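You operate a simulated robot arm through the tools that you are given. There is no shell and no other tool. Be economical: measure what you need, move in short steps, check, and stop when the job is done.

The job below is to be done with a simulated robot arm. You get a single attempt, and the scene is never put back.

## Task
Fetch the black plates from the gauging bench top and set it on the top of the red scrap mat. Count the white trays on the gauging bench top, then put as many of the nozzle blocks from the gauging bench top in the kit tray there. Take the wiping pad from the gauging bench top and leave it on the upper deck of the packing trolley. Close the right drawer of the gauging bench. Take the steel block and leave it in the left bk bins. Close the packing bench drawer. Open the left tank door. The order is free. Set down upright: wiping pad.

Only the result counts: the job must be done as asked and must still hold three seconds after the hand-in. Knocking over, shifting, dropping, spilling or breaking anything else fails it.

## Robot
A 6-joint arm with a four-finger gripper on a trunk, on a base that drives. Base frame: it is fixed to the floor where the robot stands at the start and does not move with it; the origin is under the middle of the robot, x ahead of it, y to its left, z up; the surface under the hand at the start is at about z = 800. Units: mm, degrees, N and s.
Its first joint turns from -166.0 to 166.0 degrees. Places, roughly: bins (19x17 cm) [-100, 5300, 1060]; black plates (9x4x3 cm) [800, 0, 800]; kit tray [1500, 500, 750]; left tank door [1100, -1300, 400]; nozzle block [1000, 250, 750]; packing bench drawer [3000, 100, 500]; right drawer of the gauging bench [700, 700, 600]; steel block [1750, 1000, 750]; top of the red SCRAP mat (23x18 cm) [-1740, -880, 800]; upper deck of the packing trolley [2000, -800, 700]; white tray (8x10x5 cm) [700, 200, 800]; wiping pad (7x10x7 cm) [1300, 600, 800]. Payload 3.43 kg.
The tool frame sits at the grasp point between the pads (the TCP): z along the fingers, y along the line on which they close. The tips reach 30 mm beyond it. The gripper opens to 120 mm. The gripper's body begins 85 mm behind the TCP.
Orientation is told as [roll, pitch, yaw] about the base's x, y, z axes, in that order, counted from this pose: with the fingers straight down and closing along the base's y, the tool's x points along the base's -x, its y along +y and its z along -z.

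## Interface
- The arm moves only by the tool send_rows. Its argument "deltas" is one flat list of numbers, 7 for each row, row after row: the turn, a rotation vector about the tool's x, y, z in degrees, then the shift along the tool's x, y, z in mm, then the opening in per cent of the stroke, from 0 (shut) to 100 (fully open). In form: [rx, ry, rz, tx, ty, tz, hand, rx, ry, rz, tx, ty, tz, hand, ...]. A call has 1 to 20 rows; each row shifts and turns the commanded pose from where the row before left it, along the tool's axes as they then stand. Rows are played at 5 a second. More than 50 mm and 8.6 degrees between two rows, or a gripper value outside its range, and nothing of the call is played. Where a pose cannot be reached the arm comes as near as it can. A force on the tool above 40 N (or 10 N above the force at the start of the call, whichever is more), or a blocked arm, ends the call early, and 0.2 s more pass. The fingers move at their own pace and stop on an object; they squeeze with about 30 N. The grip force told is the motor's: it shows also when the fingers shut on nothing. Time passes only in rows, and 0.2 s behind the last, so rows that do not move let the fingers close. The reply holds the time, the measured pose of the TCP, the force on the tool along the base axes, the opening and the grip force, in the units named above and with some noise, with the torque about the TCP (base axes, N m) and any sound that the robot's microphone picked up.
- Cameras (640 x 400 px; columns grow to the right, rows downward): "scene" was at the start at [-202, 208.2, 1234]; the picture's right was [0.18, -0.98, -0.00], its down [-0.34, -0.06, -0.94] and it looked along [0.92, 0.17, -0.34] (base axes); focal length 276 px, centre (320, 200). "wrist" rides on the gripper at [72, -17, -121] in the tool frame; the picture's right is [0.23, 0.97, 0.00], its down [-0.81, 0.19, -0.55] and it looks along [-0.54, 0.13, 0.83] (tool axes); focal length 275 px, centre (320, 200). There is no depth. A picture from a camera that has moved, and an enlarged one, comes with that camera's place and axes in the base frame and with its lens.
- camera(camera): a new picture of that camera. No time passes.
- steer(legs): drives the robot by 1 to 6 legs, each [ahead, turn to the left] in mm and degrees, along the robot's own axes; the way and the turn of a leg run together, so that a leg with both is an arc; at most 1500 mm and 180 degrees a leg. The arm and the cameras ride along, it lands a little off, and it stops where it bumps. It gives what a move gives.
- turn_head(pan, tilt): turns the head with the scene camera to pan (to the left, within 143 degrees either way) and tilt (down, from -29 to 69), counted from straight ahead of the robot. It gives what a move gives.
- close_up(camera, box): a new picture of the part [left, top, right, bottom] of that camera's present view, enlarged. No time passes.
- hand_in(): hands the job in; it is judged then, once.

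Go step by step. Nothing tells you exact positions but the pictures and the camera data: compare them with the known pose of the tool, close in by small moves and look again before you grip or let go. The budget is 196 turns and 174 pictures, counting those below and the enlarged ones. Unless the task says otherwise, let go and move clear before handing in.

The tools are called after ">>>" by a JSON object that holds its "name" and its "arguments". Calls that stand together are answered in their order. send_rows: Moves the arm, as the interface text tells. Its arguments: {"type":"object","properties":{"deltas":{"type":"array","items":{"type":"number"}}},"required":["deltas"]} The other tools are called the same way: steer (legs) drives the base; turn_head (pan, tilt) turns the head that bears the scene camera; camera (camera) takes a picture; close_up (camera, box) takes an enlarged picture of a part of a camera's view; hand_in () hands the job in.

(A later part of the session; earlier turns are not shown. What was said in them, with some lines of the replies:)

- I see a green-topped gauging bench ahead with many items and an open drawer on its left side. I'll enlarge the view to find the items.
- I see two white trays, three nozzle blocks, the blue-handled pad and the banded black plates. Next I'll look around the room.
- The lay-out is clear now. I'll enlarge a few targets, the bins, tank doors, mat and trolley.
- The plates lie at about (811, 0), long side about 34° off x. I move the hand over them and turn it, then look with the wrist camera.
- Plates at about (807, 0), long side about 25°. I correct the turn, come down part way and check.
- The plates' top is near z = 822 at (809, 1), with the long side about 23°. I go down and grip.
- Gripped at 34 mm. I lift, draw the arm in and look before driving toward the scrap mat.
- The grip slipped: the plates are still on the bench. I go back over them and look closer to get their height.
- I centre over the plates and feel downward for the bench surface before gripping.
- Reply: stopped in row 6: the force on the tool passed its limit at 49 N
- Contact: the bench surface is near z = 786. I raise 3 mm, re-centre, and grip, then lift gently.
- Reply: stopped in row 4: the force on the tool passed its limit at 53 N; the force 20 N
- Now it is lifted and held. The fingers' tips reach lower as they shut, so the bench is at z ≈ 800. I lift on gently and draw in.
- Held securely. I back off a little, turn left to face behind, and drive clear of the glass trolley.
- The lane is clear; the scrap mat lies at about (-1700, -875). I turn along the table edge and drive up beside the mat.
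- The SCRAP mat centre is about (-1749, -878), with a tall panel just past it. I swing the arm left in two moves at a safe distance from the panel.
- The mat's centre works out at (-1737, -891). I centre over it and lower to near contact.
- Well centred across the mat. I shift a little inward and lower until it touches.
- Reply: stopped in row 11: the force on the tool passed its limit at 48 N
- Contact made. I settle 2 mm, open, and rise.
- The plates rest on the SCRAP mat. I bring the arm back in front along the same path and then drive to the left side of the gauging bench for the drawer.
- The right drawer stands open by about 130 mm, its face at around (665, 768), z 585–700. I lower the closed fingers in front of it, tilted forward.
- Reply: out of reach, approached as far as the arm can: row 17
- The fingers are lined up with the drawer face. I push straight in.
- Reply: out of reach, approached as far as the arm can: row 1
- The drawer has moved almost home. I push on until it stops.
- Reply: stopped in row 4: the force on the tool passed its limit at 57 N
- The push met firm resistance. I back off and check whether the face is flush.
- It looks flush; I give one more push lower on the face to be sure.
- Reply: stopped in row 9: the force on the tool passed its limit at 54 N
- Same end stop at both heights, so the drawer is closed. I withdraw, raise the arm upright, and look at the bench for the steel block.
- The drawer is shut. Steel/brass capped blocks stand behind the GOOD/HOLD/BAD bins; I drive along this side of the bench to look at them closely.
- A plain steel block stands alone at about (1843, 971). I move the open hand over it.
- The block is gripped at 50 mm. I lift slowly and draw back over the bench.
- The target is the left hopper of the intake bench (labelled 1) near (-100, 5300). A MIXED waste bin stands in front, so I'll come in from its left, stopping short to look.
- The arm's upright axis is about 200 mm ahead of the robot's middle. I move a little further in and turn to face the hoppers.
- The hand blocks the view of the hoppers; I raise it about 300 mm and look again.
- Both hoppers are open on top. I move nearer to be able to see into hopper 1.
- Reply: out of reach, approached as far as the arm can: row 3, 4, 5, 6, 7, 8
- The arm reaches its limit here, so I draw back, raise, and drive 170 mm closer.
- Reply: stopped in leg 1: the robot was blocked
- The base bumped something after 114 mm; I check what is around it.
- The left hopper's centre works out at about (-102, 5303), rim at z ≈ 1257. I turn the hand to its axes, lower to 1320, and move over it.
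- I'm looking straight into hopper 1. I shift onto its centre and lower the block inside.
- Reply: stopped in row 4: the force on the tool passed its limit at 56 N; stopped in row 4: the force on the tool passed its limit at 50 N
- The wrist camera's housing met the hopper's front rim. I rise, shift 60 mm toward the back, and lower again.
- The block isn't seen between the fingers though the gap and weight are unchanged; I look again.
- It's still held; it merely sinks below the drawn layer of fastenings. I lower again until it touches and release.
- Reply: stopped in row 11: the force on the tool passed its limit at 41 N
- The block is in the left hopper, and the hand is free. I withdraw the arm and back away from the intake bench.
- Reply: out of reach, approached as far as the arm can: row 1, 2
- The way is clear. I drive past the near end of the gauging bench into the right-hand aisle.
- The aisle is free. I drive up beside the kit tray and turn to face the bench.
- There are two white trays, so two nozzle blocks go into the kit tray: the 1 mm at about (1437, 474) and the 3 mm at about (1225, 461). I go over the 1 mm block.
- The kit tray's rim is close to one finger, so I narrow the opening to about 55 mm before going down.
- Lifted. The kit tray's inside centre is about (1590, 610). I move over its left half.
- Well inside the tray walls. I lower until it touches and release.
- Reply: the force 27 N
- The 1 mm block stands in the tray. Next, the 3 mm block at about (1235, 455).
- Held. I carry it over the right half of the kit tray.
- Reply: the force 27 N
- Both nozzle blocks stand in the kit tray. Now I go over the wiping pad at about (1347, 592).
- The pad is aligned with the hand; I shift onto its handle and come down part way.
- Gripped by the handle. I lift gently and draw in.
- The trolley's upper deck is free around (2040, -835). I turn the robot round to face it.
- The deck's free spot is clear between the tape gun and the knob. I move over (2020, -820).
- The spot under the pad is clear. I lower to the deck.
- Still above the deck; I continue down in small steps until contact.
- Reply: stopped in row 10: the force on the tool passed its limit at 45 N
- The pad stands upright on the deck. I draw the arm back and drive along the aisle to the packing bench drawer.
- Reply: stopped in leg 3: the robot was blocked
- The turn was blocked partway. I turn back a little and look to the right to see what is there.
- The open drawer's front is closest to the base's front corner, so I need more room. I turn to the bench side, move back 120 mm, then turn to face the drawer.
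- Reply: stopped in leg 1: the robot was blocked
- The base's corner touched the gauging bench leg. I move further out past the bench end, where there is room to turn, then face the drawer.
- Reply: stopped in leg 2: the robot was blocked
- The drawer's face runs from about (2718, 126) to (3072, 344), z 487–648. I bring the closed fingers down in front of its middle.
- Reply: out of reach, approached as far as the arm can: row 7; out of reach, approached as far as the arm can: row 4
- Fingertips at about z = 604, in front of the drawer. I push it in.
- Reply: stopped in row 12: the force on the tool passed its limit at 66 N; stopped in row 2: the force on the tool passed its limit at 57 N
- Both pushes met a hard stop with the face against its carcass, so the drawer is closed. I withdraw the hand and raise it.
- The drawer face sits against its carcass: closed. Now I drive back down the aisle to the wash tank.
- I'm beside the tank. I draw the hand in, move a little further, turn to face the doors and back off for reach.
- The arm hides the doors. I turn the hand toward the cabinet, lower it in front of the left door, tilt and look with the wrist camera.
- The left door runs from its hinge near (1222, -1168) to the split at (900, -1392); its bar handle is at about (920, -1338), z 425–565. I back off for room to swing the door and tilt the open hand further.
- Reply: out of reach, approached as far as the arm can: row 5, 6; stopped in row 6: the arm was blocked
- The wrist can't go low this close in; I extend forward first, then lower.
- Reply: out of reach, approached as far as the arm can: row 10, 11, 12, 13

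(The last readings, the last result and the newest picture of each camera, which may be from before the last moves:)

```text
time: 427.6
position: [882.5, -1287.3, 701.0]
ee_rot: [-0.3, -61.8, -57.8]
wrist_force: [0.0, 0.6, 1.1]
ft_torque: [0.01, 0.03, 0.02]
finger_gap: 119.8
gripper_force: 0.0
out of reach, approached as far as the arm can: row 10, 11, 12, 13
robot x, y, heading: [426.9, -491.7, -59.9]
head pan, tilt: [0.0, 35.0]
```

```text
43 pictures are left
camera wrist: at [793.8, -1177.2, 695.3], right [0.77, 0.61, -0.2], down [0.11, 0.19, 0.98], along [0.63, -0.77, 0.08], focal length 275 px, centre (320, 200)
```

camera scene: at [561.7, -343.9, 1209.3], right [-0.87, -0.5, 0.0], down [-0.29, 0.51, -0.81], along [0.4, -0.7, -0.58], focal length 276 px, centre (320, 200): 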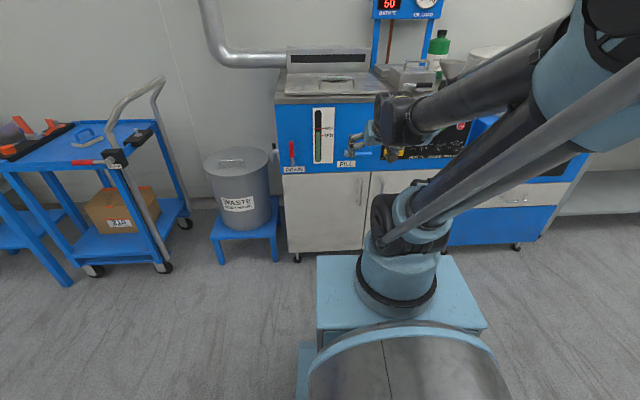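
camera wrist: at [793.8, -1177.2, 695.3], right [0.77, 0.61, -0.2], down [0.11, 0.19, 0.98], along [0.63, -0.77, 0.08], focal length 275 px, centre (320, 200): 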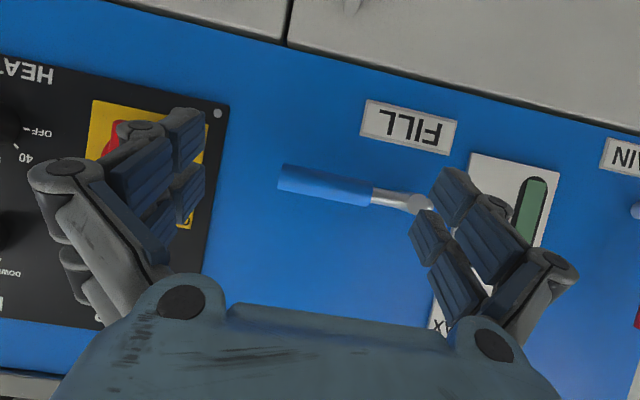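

The reach limit depends on tilt; with vertical-ish fingers (about 28° tilt) I can still grip the vertical bar from the front. I reduce the tilt and lower.

>>> {"name": "send_rows", "arguments": {"deltas": [0, 8, 0, 0, 0, -8, 100, 0, 8, 0, 0, 0, -8, 100, 0, 8, 0, 0, 0, 0, 100, 0, 8, 0, 0, 0, 0, 100, 0, 3, 0, 0, 0, 0, 100, 0, 0, 0, 17, 0, 32, 100, 0, 0, 0, 17, 0, 32, 100, 0, 0, 0, 17, 0, 32, 100, 0, 0, 0, 17, 0, 32, 100, 0, 0, 0, 10, 0, 19, 100]}}

>>> {"name": "camera", "arguments": {"camera": "wrist"}}

```text
time: 429.8
position: [880.3, -1274.1, 545.2]
ee_rot: [-0.2, -27.0, -57.8]
wrist_force: [0.4, 0.4, -0.1]
ft_torque: [-0.04, 0.0, -0.04]
finger_gap: 119.9
gripper_force: 0.1
robot x, y, heading: [426.8, -492.4, -60.1]
head pan, tilt: [0.0, 35.0]
```

```text
42 pictures are left
camera wrist: at [802.4, -1182.3, 619.0], right [0.72, 0.69, -0.11], down [0.41, -0.3, 0.86], along [0.56, -0.66, -0.5], focal length 275 px, centre (320, 200)
```

wrist: 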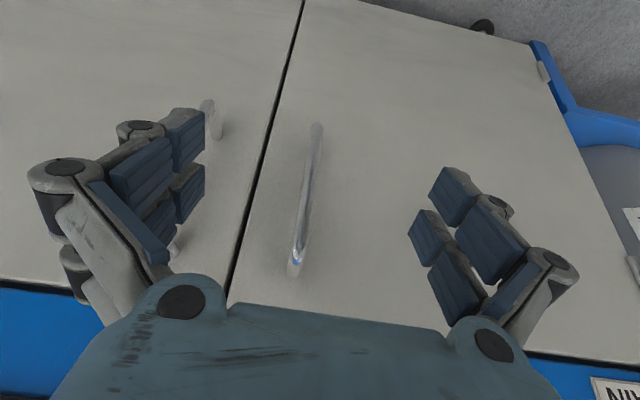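

Handle bar is straight ahead, 78 mm from the grasp point and centred. I narrow the opening, advance and grip it.

>>> {"name": "send_rows", "arguments": {"deltas": [0, 0, 0, 0, 0, 0, 42, 0, 0, 0, 0, 0, 0, 42, 0, 0, 0, -10.2, 0, 10.8, 42, 0, 0, 0, -10.2, 0, 10.8, 42, 0, 0, 0, -10.2, 0, 10.8, 42, 0, 0, 0, -10.2, 0, 10.8, 42, 0, 0, 0, -10.2, 0, 10.8, 42, 0, 0, 0, 0, 0, 0, 42]}}

>>> {"name": "camera", "arguments": {"camera": "wrist"}}

```text
time: 431.6
position: [910.9, -1326.5, 529.3]
ee_rot: [-0.1, -27.6, -57.9]
wrist_force: [0.7, -1.9, -2.0]
ft_torque: [0.05, -0.01, -0.01]
finger_gap: 50.3
gripper_force: 0.1
robot x, y, heading: [425.7, -489.7, -59.9]
head pan, tilt: [0.0, 35.0]
stopped in row 8: the force on the tool passed its limit at 42 N (the readings are from after the stop); the commanded pose is now the measured one
```

```text
41 pictures are left
camera wrist: at [834.4, -1235.3, 603.2], right [0.72, 0.69, -0.11], down [0.41, -0.29, 0.86], along [0.57, -0.66, -0.49], focal length 275 px, centre (320, 200)
```

wrist: 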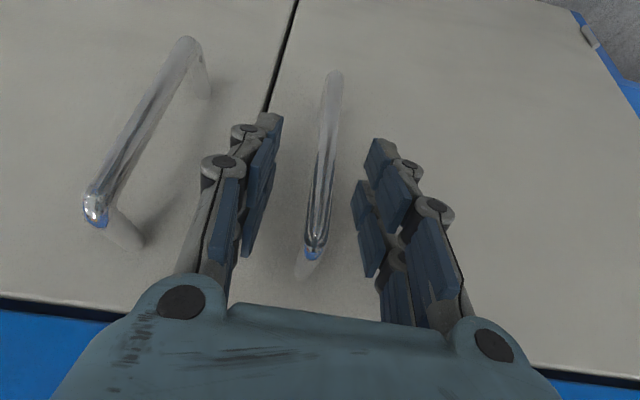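

The bar is between the fingers. I ease back 4 mm and grip.

>>> {"name": "send_rows", "arguments": {"deltas": [0, 0, 0, 3.6, 0, -1.8, 42, 0, 0, 0, 0, 0, 0, 0, 0, 0, 0, 0, 0, 0, 0, 0, 0, 0, 0, 0, 0, 0, 0, 0, 0, 0, 0, 0, 0]}}

>>> {"name": "camera", "arguments": {"camera": "wrist"}}

```text
time: 432.8
position: [908.8, -1322.2, 530.0]
ee_rot: [-0.1, -27.6, -57.9]
wrist_force: [0.4, 1.2, 5.4]
ft_torque: [0.01, -0.02, 0.0]
finger_gap: 11.6
gripper_force: 45.2
robot x, y, heading: [425.1, -490.2, -60.1]
head pan, tilt: [0.0, 35.0]
```

```text
40 pictures are left
camera wrist: at [832.5, -1231.1, 604.5], right [0.72, 0.69, -0.11], down [0.41, -0.29, 0.86], along [0.57, -0.66, -0.49], focal length 275 px, centre (320, 200)
```

wrist: 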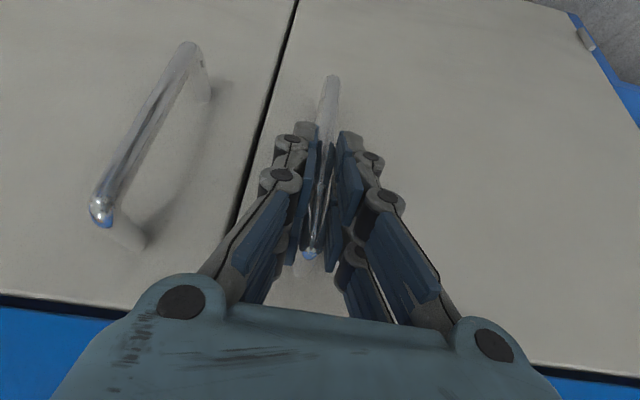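

Gripped the bar. I pull along the door's arc about its hinge in small steps.

>>> {"name": "send_rows", "arguments": {"deltas": [0.7, 0, 1.3, 8, 1, -4.2, 0, 1.39, 0, 2.66, 16.1, 1.9, -8.4, 0, 1.39, 0, 2.66, 16.1, 1.9, -8.4, 0, 1.39, 0, 2.66, 16.1, 1.9, -8.4, 0, 1.39, 0, 2.66, 16.1, 1.9, -8.4, 0]}}

>>> {"name": "camera", "arguments": {"camera": "wrist"}}

```text
time: 433.9
position: [884.0, -1257.5, 543.8]
ee_rot: [-0.1, -28.0, -69.2]
wrist_force: [16.8, 4.6, 3.3]
ft_torque: [0.79, -0.25, 0.07]
finger_gap: 11.7
gripper_force: 44.6
out of reach, approached as far as the arm can: row 4, 5
robot x, y, heading: [425.1, -490.1, -59.9]
head pan, tilt: [0.0, 35.0]
stopped in row 5: the force on the tool passed its limit at 47 N (the readings are from after the stop); the commanded pose is now the measured one
```

```text
39 pictures are left
camera wrist: at [826.7, -1150.7, 617.0], right [0.84, 0.53, -0.11], down [0.34, -0.36, 0.87], along [0.42, -0.77, -0.48], focal length 275 px, centre (320, 200)
```

wrist: 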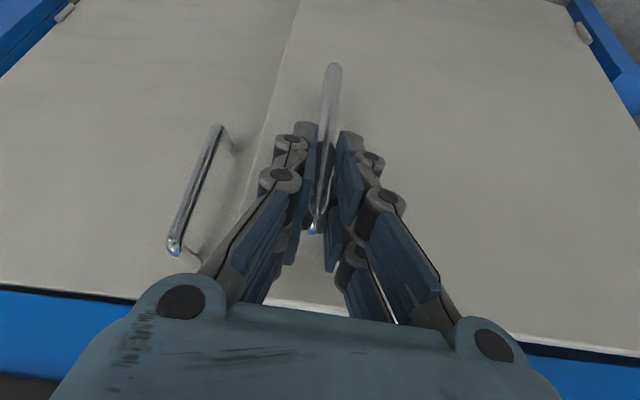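

The door is 11° open but the arm can't retract further at this height, so I pull on by reversing the base with a slight left turn.

>>> {"name": "steer", "arguments": {"legs": [[-50, 1.2]]}}

```text
time: 434.9
position: [874.2, -1204.7, 543.3]
ee_rot: [-0.2, -28.1, -68.0]
wrist_force: [22.3, 2.3, 22.7]
ft_torque: [-0.41, -0.85, -0.03]
finger_gap: 11.6
gripper_force: 44.7
robot x, y, heading: [396.8, -447.5, -58.4]
head pan, tilt: [0.0, 35.0]
```

>>> {"name": "steer", "arguments": {"legs": [[-46, 2.0]]}}

```text
time: 435.5
position: [870.5, -1187.2, 573.2]
ee_rot: [0.8, -30.1, -68.3]
wrist_force: [30.7, 1.9, -15.0]
ft_torque: [1.11, -0.3, 0.33]
finger_gap: 12.0
gripper_force: 45.0
robot x, y, heading: [402.5, -448.5, -58.6]
head pan, tilt: [0.0, 35.0]
stopped in leg 1: the force on the tool passed its limit at 84 N (the readings are from after the stop); the commanded pose is now the measured one
```

The force limit stopped the pull with the door about 30° open. I let go of the handle and withdraw, then I'll push the door on from inside.

>>> {"name": "send_rows", "arguments": {"deltas": [0, 0, 0, 0, 0, 0, 40, 0, 0, 0, 0, 0, 0, 40, 0, 0, 0, 8, 0, -5, 40, 0, 0, 0, 26, 0, -15, 40, 0, 0, 0, 30, 0, -17, 40, 0, 0, 0, 30, 0, -17, 40, 0, 0, 0, 20, -20, -20, 0, 0, 0, 0, 0, -40, -20, 0]}}

>>> {"name": "camera", "arguments": {"camera": "wrist"}}

>>> {"name": "camera", "arguments": {"camera": "scene"}}

```text
time: 437.3
position: [774.9, -1100.7, 649.8]
ee_rot: [0.6, -30.1, -68.3]
wrist_force: [-0.2, -1.5, -0.2]
ft_torque: [-0.02, -0.02, -0.01]
finger_gap: 0.0
gripper_force: 29.8
out of reach, approached as far as the arm can: row 4, 5, 6, 7
robot x, y, heading: [402.2, -447.2, -58.9]
head pan, tilt: [0.0, 35.0]
```

```text
38 pictures are left
camera wrist: at [713.9, -994.1, 718.0], right [0.83, 0.55, -0.11], down [0.33, -0.32, 0.89], along [0.45, -0.77, -0.45], focal length 275 px, centre (320, 200)
```

wrist: 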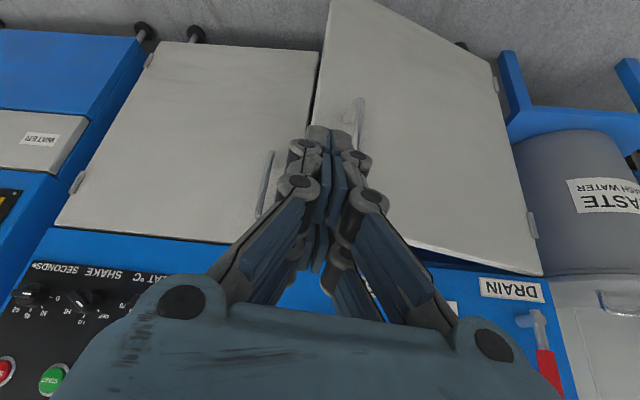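

```text
37 pictures are left
camera scene: at [456.4, -171.8, 1209.3], right [-0.86, -0.52, 0.0], down [-0.3, 0.5, -0.81], along [0.42, -0.69, -0.58], focal length 276 px, centre (320, 200)
```

scene: 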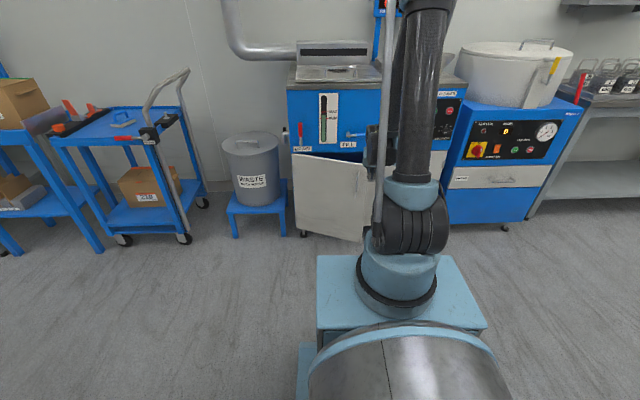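

The door now stands about 18–20° open, its free edge near (852, -1277). I bring the closed fingers round to the opening side of its edge.

>>> {"name": "send_rows", "arguments": {"deltas": [0, 6.5, 0, 0, 0, 0, 0, 0, 6.5, 0, 0, 0, 0, 0, 0, 0, 0, -19, -12, 5.8, 0, 0, 0, 0, -38, -16, 11.6, 0, 0, 0, 0, -38, -16, 11.6, 0, 0, 0, 0, -38, -16, 11.6, 0, 0, 0, 0, -38, -16, 11.6, 0, 0, 0, 0, -19, -8, 5.8, 0, 0, 0, 0, 11.2, 0, 36.7, 0, 0, 0, 0, 11.2, 0, 36.7, 0, 0, 0, 0, 11.2, 0, 36.7, 0]}}

>>> {"name": "camera", "arguments": {"camera": "wrist"}}

```text
time: 439.7
position: [770.7, -1314.9, 534.9]
ee_rot: [0.5, -17.1, -68.1]
wrist_force: [-0.4, 1.1, -0.2]
ft_torque: [-0.01, -0.01, -0.03]
finger_gap: 0.0
gripper_force: 30.4
robot x, y, heading: [400.0, -448.0, -59.0]
head pan, tilt: [0.0, 35.0]
```

```text
36 pictures are left
camera wrist: at [716.4, -1225.2, 629.6], right [0.82, 0.57, -0.06], down [0.4, -0.5, 0.77], along [0.41, -0.65, -0.64], focal length 275 px, centre (320, 200)
```

wrist: 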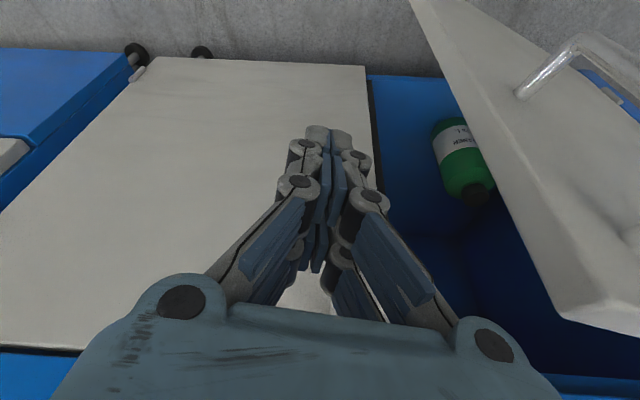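

I see the gap clearly. I slide the fingers in behind the door's edge.

>>> {"name": "send_rows", "arguments": {"deltas": [0, 0, 0, -7.4, 18, 2.3, 0, 0, 0, 0, -7.4, 18, 2.3, 0, 0, 0, 0, -7.4, 18, 2.3, 0, 0, 0, 0, -7.4, 18, 2.3, 0, 0, 0, 0, -7.4, 18, 2.3, 0]}}

>>> {"name": "camera", "arguments": {"camera": "wrist"}}

```text
time: 440.9
position: [868.9, -1315.7, 533.0]
ee_rot: [0.6, -17.2, -68.0]
wrist_force: [-0.4, -0.1, 0.0]
ft_torque: [0.0, 0.02, 0.03]
finger_gap: 0.0
gripper_force: 30.1
robot x, y, heading: [399.1, -446.9, -59.0]
head pan, tilt: [0.0, 35.0]
```

```text
35 pictures are left
camera wrist: at [813.1, -1226.3, 627.3], right [0.82, 0.57, -0.06], down [0.4, -0.5, 0.77], along [0.41, -0.65, -0.64], focal length 275 px, centre (320, 200)
```

wrist: 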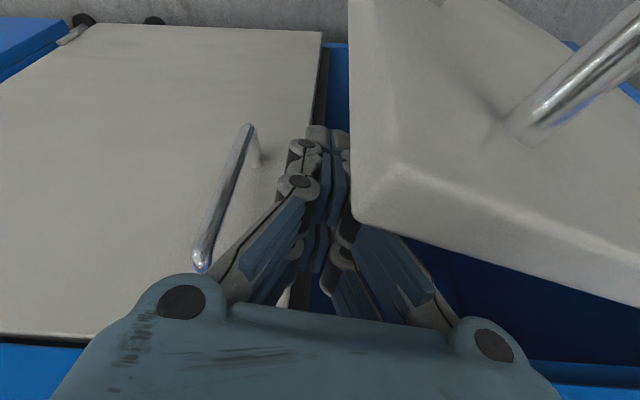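

The finger is behind the edge. I move 20 mm further in and push the door outward along its arc.

>>> {"name": "send_rows", "arguments": {"deltas": [0, 0, 0, 0, 20, 0, 0, 0, 0, 0, 18.2, 0.2, -5.5, 0, 0, 0, 0, 18.2, 1.2, -5.5, 0, 0, 0, 0, 18, 2.1, -5.5, 0, 0, 0, 0, 17.9, 3.2, -5.5, 0, 0, 0, 0, 17.8, 4.2, -5.4, 0, 0, 0, 0, 17.5, 5.1, -5.3, 0, 0, 0, 0, 17.1, 6.1, -5.2, 0, 0, 0, 0, 16.8, 7, -5.1, 0]}}

>>> {"name": "camera", "arguments": {"camera": "wrist"}}

```text
time: 442.9
position: [860.3, -1161.5, 534.5]
ee_rot: [0.5, -17.1, -68.1]
wrist_force: [0.2, 0.0, -0.7]
ft_torque: [0.0, 0.0, 0.01]
finger_gap: 0.0
gripper_force: 29.9
robot x, y, heading: [403.1, -446.9, -58.8]
head pan, tilt: [0.0, 35.0]
```

```text
34 pictures are left
camera wrist: at [805.9, -1072.0, 629.5], right [0.82, 0.57, -0.06], down [0.4, -0.5, 0.77], along [0.41, -0.65, -0.64], focal length 275 px, centre (320, 200)
```

wrist: 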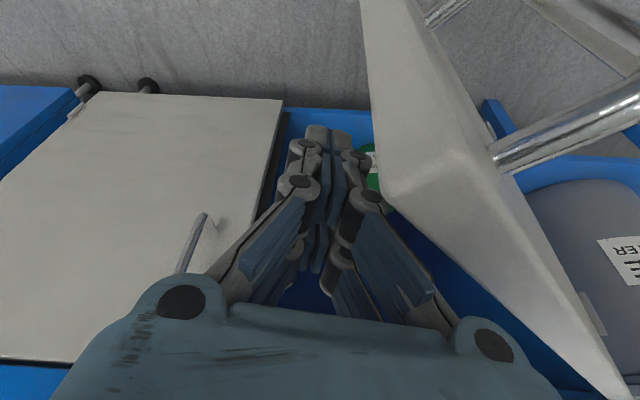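

The door is at about 45° and moving well. I continue along the arc.

>>> {"name": "send_rows", "arguments": {"deltas": [0, 0, 0, 16.5, 7.9, -5.1, 0, 0, 0, 0, 16.1, 8.8, -4.9, 0, 0, 0, 0, 15.6, 9.8, -4.8, 0, 0, 0, 0, 15.2, 10.4, -4.6, 0, 0, 0, 0, 14.6, 11.4, -4.5, 0, 0, 0, 0, 14, 12.1, -4.3, 0, 0, 0, 0, 13.3, 12.8, -4.1, 0, 0, 0, 0, 12.7, 13.6, -3.9, 0, 0, 0, 0, 12, 14.3, -3.7, 0, 0, 0, 0, 11.3, 14.8, -3.4, 0, 0, 0, 0, 10.5, 15.5, -3.2, 0]}}

>>> {"name": "camera", "arguments": {"camera": "wrist"}}

>>> {"name": "camera", "arguments": {"camera": "scene"}}

```text
time: 445.3
position: [945.6, -988.3, 575.7]
ee_rot: [0.4, -17.0, -68.1]
wrist_force: [-0.2, -0.4, 0.3]
ft_torque: [0.01, 0.01, -0.01]
finger_gap: 0.0
gripper_force: 30.0
out of reach, approached as far as the arm can: row 2, 3, 4, 5, 6, 7, 8, 11
robot x, y, heading: [402.9, -447.4, -58.9]
head pan, tilt: [0.0, 35.0]
```

```text
33 pictures are left
camera wrist: at [889.0, -898.2, 670.5], right [0.82, 0.57, -0.06], down [0.4, -0.5, 0.77], along [0.41, -0.65, -0.64], focal length 275 px, centre (320, 200)
```

wrist: 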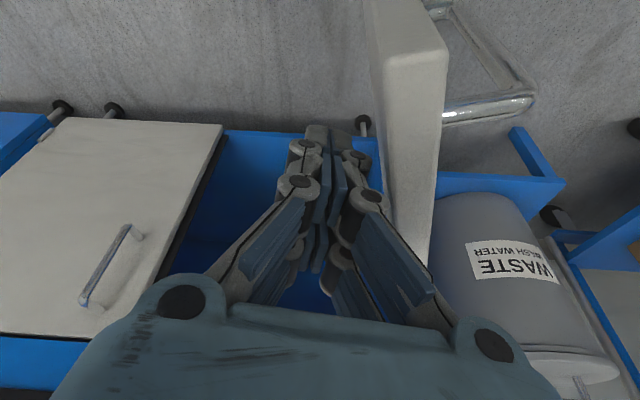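

```text
32 pictures are left
camera scene: at [456.4, -171.6, 1209.3], right [-0.86, -0.52, 0.0], down [-0.3, 0.5, -0.81], along [0.42, -0.69, -0.58], focal length 276 px, centre (320, 200)
```

scene: 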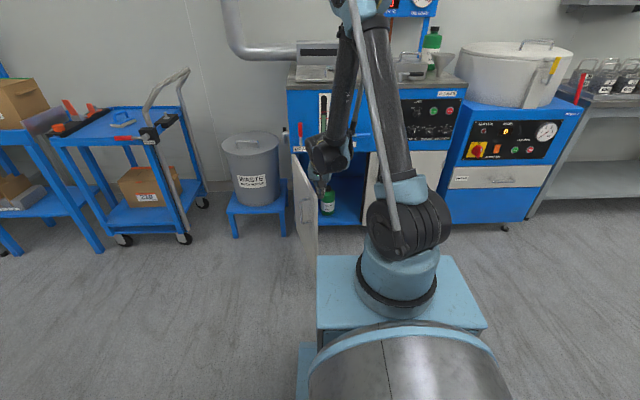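

The door stands about 76° open. I push a little further.

>>> {"name": "send_rows", "arguments": {"deltas": [0, 0, 0, 6.9, 14.2, -2.1, 0, 0, 0, 0, 6.9, 14.2, -2.1, 0, 0, 0, 0, 6, 15, -1.9, 0, 0, 0, 0, 5, 15.5, -1.6, 0, 0, 0, 0, 4, 16, -1.3, 0]}}

>>> {"name": "camera", "arguments": {"camera": "wrist"}}

```text
time: 446.5
position: [1004.0, -932.1, 575.9]
ee_rot: [0.5, -17.1, -68.0]
wrist_force: [0.0, 0.6, -0.2]
ft_torque: [0.01, 0.01, -0.01]
finger_gap: 0.0
gripper_force: 29.6
robot x, y, heading: [400.3, -448.0, -58.7]
head pan, tilt: [0.0, 35.0]
```

```text
31 pictures are left
camera wrist: at [947.7, -842.1, 670.8], right [0.82, 0.57, -0.06], down [0.4, -0.5, 0.77], along [0.41, -0.65, -0.64], focal length 275 px, centre (320, 200)
```

wrist: 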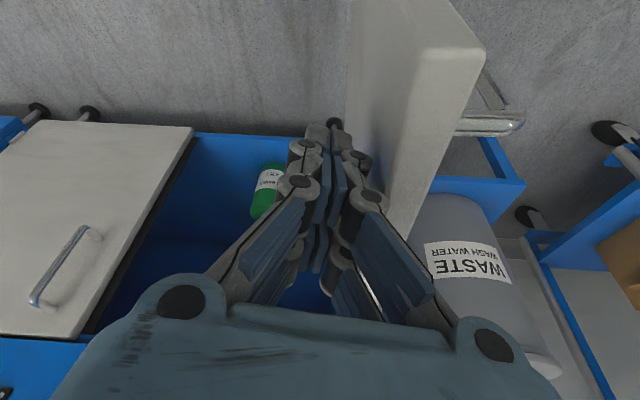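

The door is about 90° open. I move the hand off the door and raise it clear.

>>> {"name": "send_rows", "arguments": {"deltas": [0, 0, 0, 0, -15, 0, 0, 0, 0, 0, 0, -15, 0, 0, 0, 0, 0, -12.5, -5, -41, 0, 0, 0, 0, -12.5, 0, -41, 0, 0, 0, 0, -12.5, 0, -41, 0, 0, 0, 0, -12.5, 0, -41, 0, 0, 0, 0, -12.5, 0, -41, 0, 0, 0, 0, -12.5, 0, -41, 0, 0, 0, 0, -12.5, 0, -41, 0]}}

>>> {"name": "camera", "arguments": {"camera": "scene"}}

>>> {"name": "turn_head", "arguments": {"pan": 90, "tilt": 25}}

>>> {"name": "camera", "arguments": {"camera": "scene"}}

```text
time: 448.5
position: [968.8, -943.6, 878.4]
ee_rot: [0.5, -17.0, -68.1]
wrist_force: [-0.1, 0.6, 0.2]
ft_torque: [-0.02, 0.0, -0.01]
finger_gap: 0.0
gripper_force: 30.1
robot x, y, heading: [400.3, -448.0, -59.0]
head pan, tilt: [0.0, 35.0]
```

```text
30 pictures are left
camera scene: at [456.4, -171.6, 1209.3], right [-0.86, -0.52, 0.0], down [-0.3, 0.5, -0.81], along [0.42, -0.69, -0.58], focal length 276 px, centre (320, 200)
```

scene: 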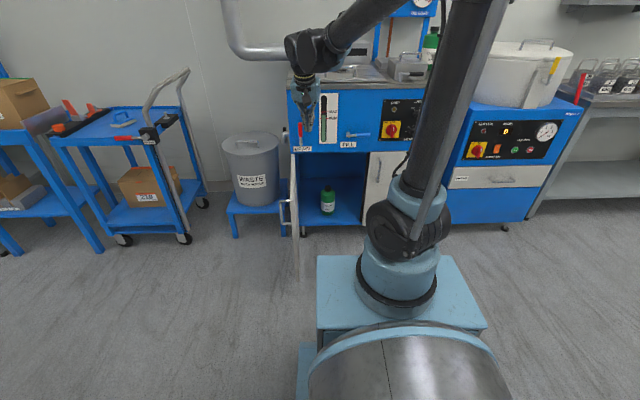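

```text
time: 450.2
position: [968.0, -942.5, 876.5]
ee_rot: [0.4, -17.1, -68.1]
wrist_force: [-0.1, -0.7, 0.3]
ft_torque: [0.03, -0.01, -0.01]
finger_gap: 0.0
gripper_force: 30.0
robot x, y, heading: [401.6, -448.7, -58.9]
head pan, tilt: [90.0, 25.0]
```

```text
29 pictures are left
camera scene: at [489.7, -48.7, 1226.2], right [0.52, -0.86, -0.01], down [-0.37, -0.21, -0.91], along [0.77, 0.47, -0.42], focal length 276 px, centre (320, 200)
```

scene: 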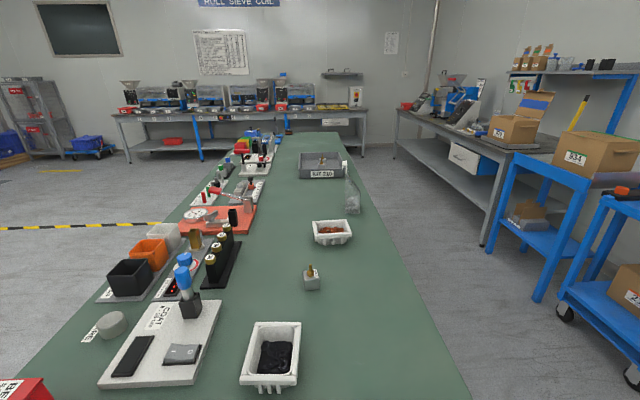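

The door is wide open. I enlarge the packing drawer to verify it from here.

>>> {"name": "close_up", "arguments": {"camera": "scene", "box": [390, 100, 550, 200]}}

>>> {"name": "close_up", "arguments": {"camera": "scene", "box": [270, 130, 370, 190]}}

```text
4.00 times, centred on (470, 150) of scene
camera zoom: at [489.7, -48.7, 1226.2], right [0.52, -0.86, -0.01], down [-0.37, -0.21, -0.91], along [0.77, 0.47, -0.42], focal length 1105 px, centre (-280, 400)
```

zoom: 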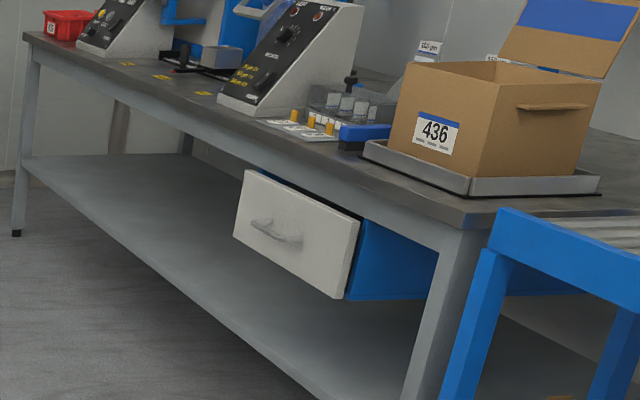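

```text
6.40 times, centred on (320, 160) of scene
camera zoom: at [489.7, -48.7, 1226.2], right [0.52, -0.86, -0.01], down [-0.37, -0.21, -0.91], along [0.77, 0.47, -0.42], focal length 1768 px, centre (320, 456)
```

zoom: 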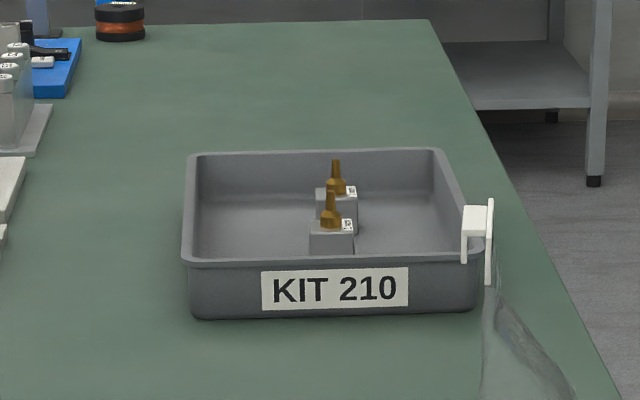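

All parts check out: the packing drawer sits flush on its carcass, two nozzle blocks stand in the kit tray, the pad is on the trolley and the tank door is open. I hand in.

>>> {"name": "hand_in", "arguments": {}}

```text
The job is handed in.
```

The job is handed in, and every item on the list was carried out. No result has come back.

- **Black plates:** they lie on the red SCRAP mat.
- **Nozzle blocks:** I counted two white trays on the gauging bench, so I put two nozzle blocks (1 mm and 3 mm) in the kit tray. Both stand upright.
- **Wiping pad:** it stands upright on the upper deck of the packing trolley.
- **Right drawer of the gauging bench:** I pushed it until it met a firm stop, at two heights on its face.
- **Packing bench drawer:** I pushed it to a firm stop, and the pictures show its face against the carcass.
- **Steel block:** I released it inside the left hopper on the intake bench, labelled 1, which I took to be the left bk bin. It dropped below the drawn layer of fastenings, so I could not see it afterwards. The weight on the gripper fell to zero when I let go.
- **Left tank door:** it stands about 90° open.

The base was stopped by contact four times: at the table beside the intake bench, at a leg of the gauging bench, and twice near the packing bench. During the first attempt on the plates they slipped and moved about 15 mm on the bench. The wrist camera also touched the rim of the left hopper. I saw no sign that anything else had shifted.
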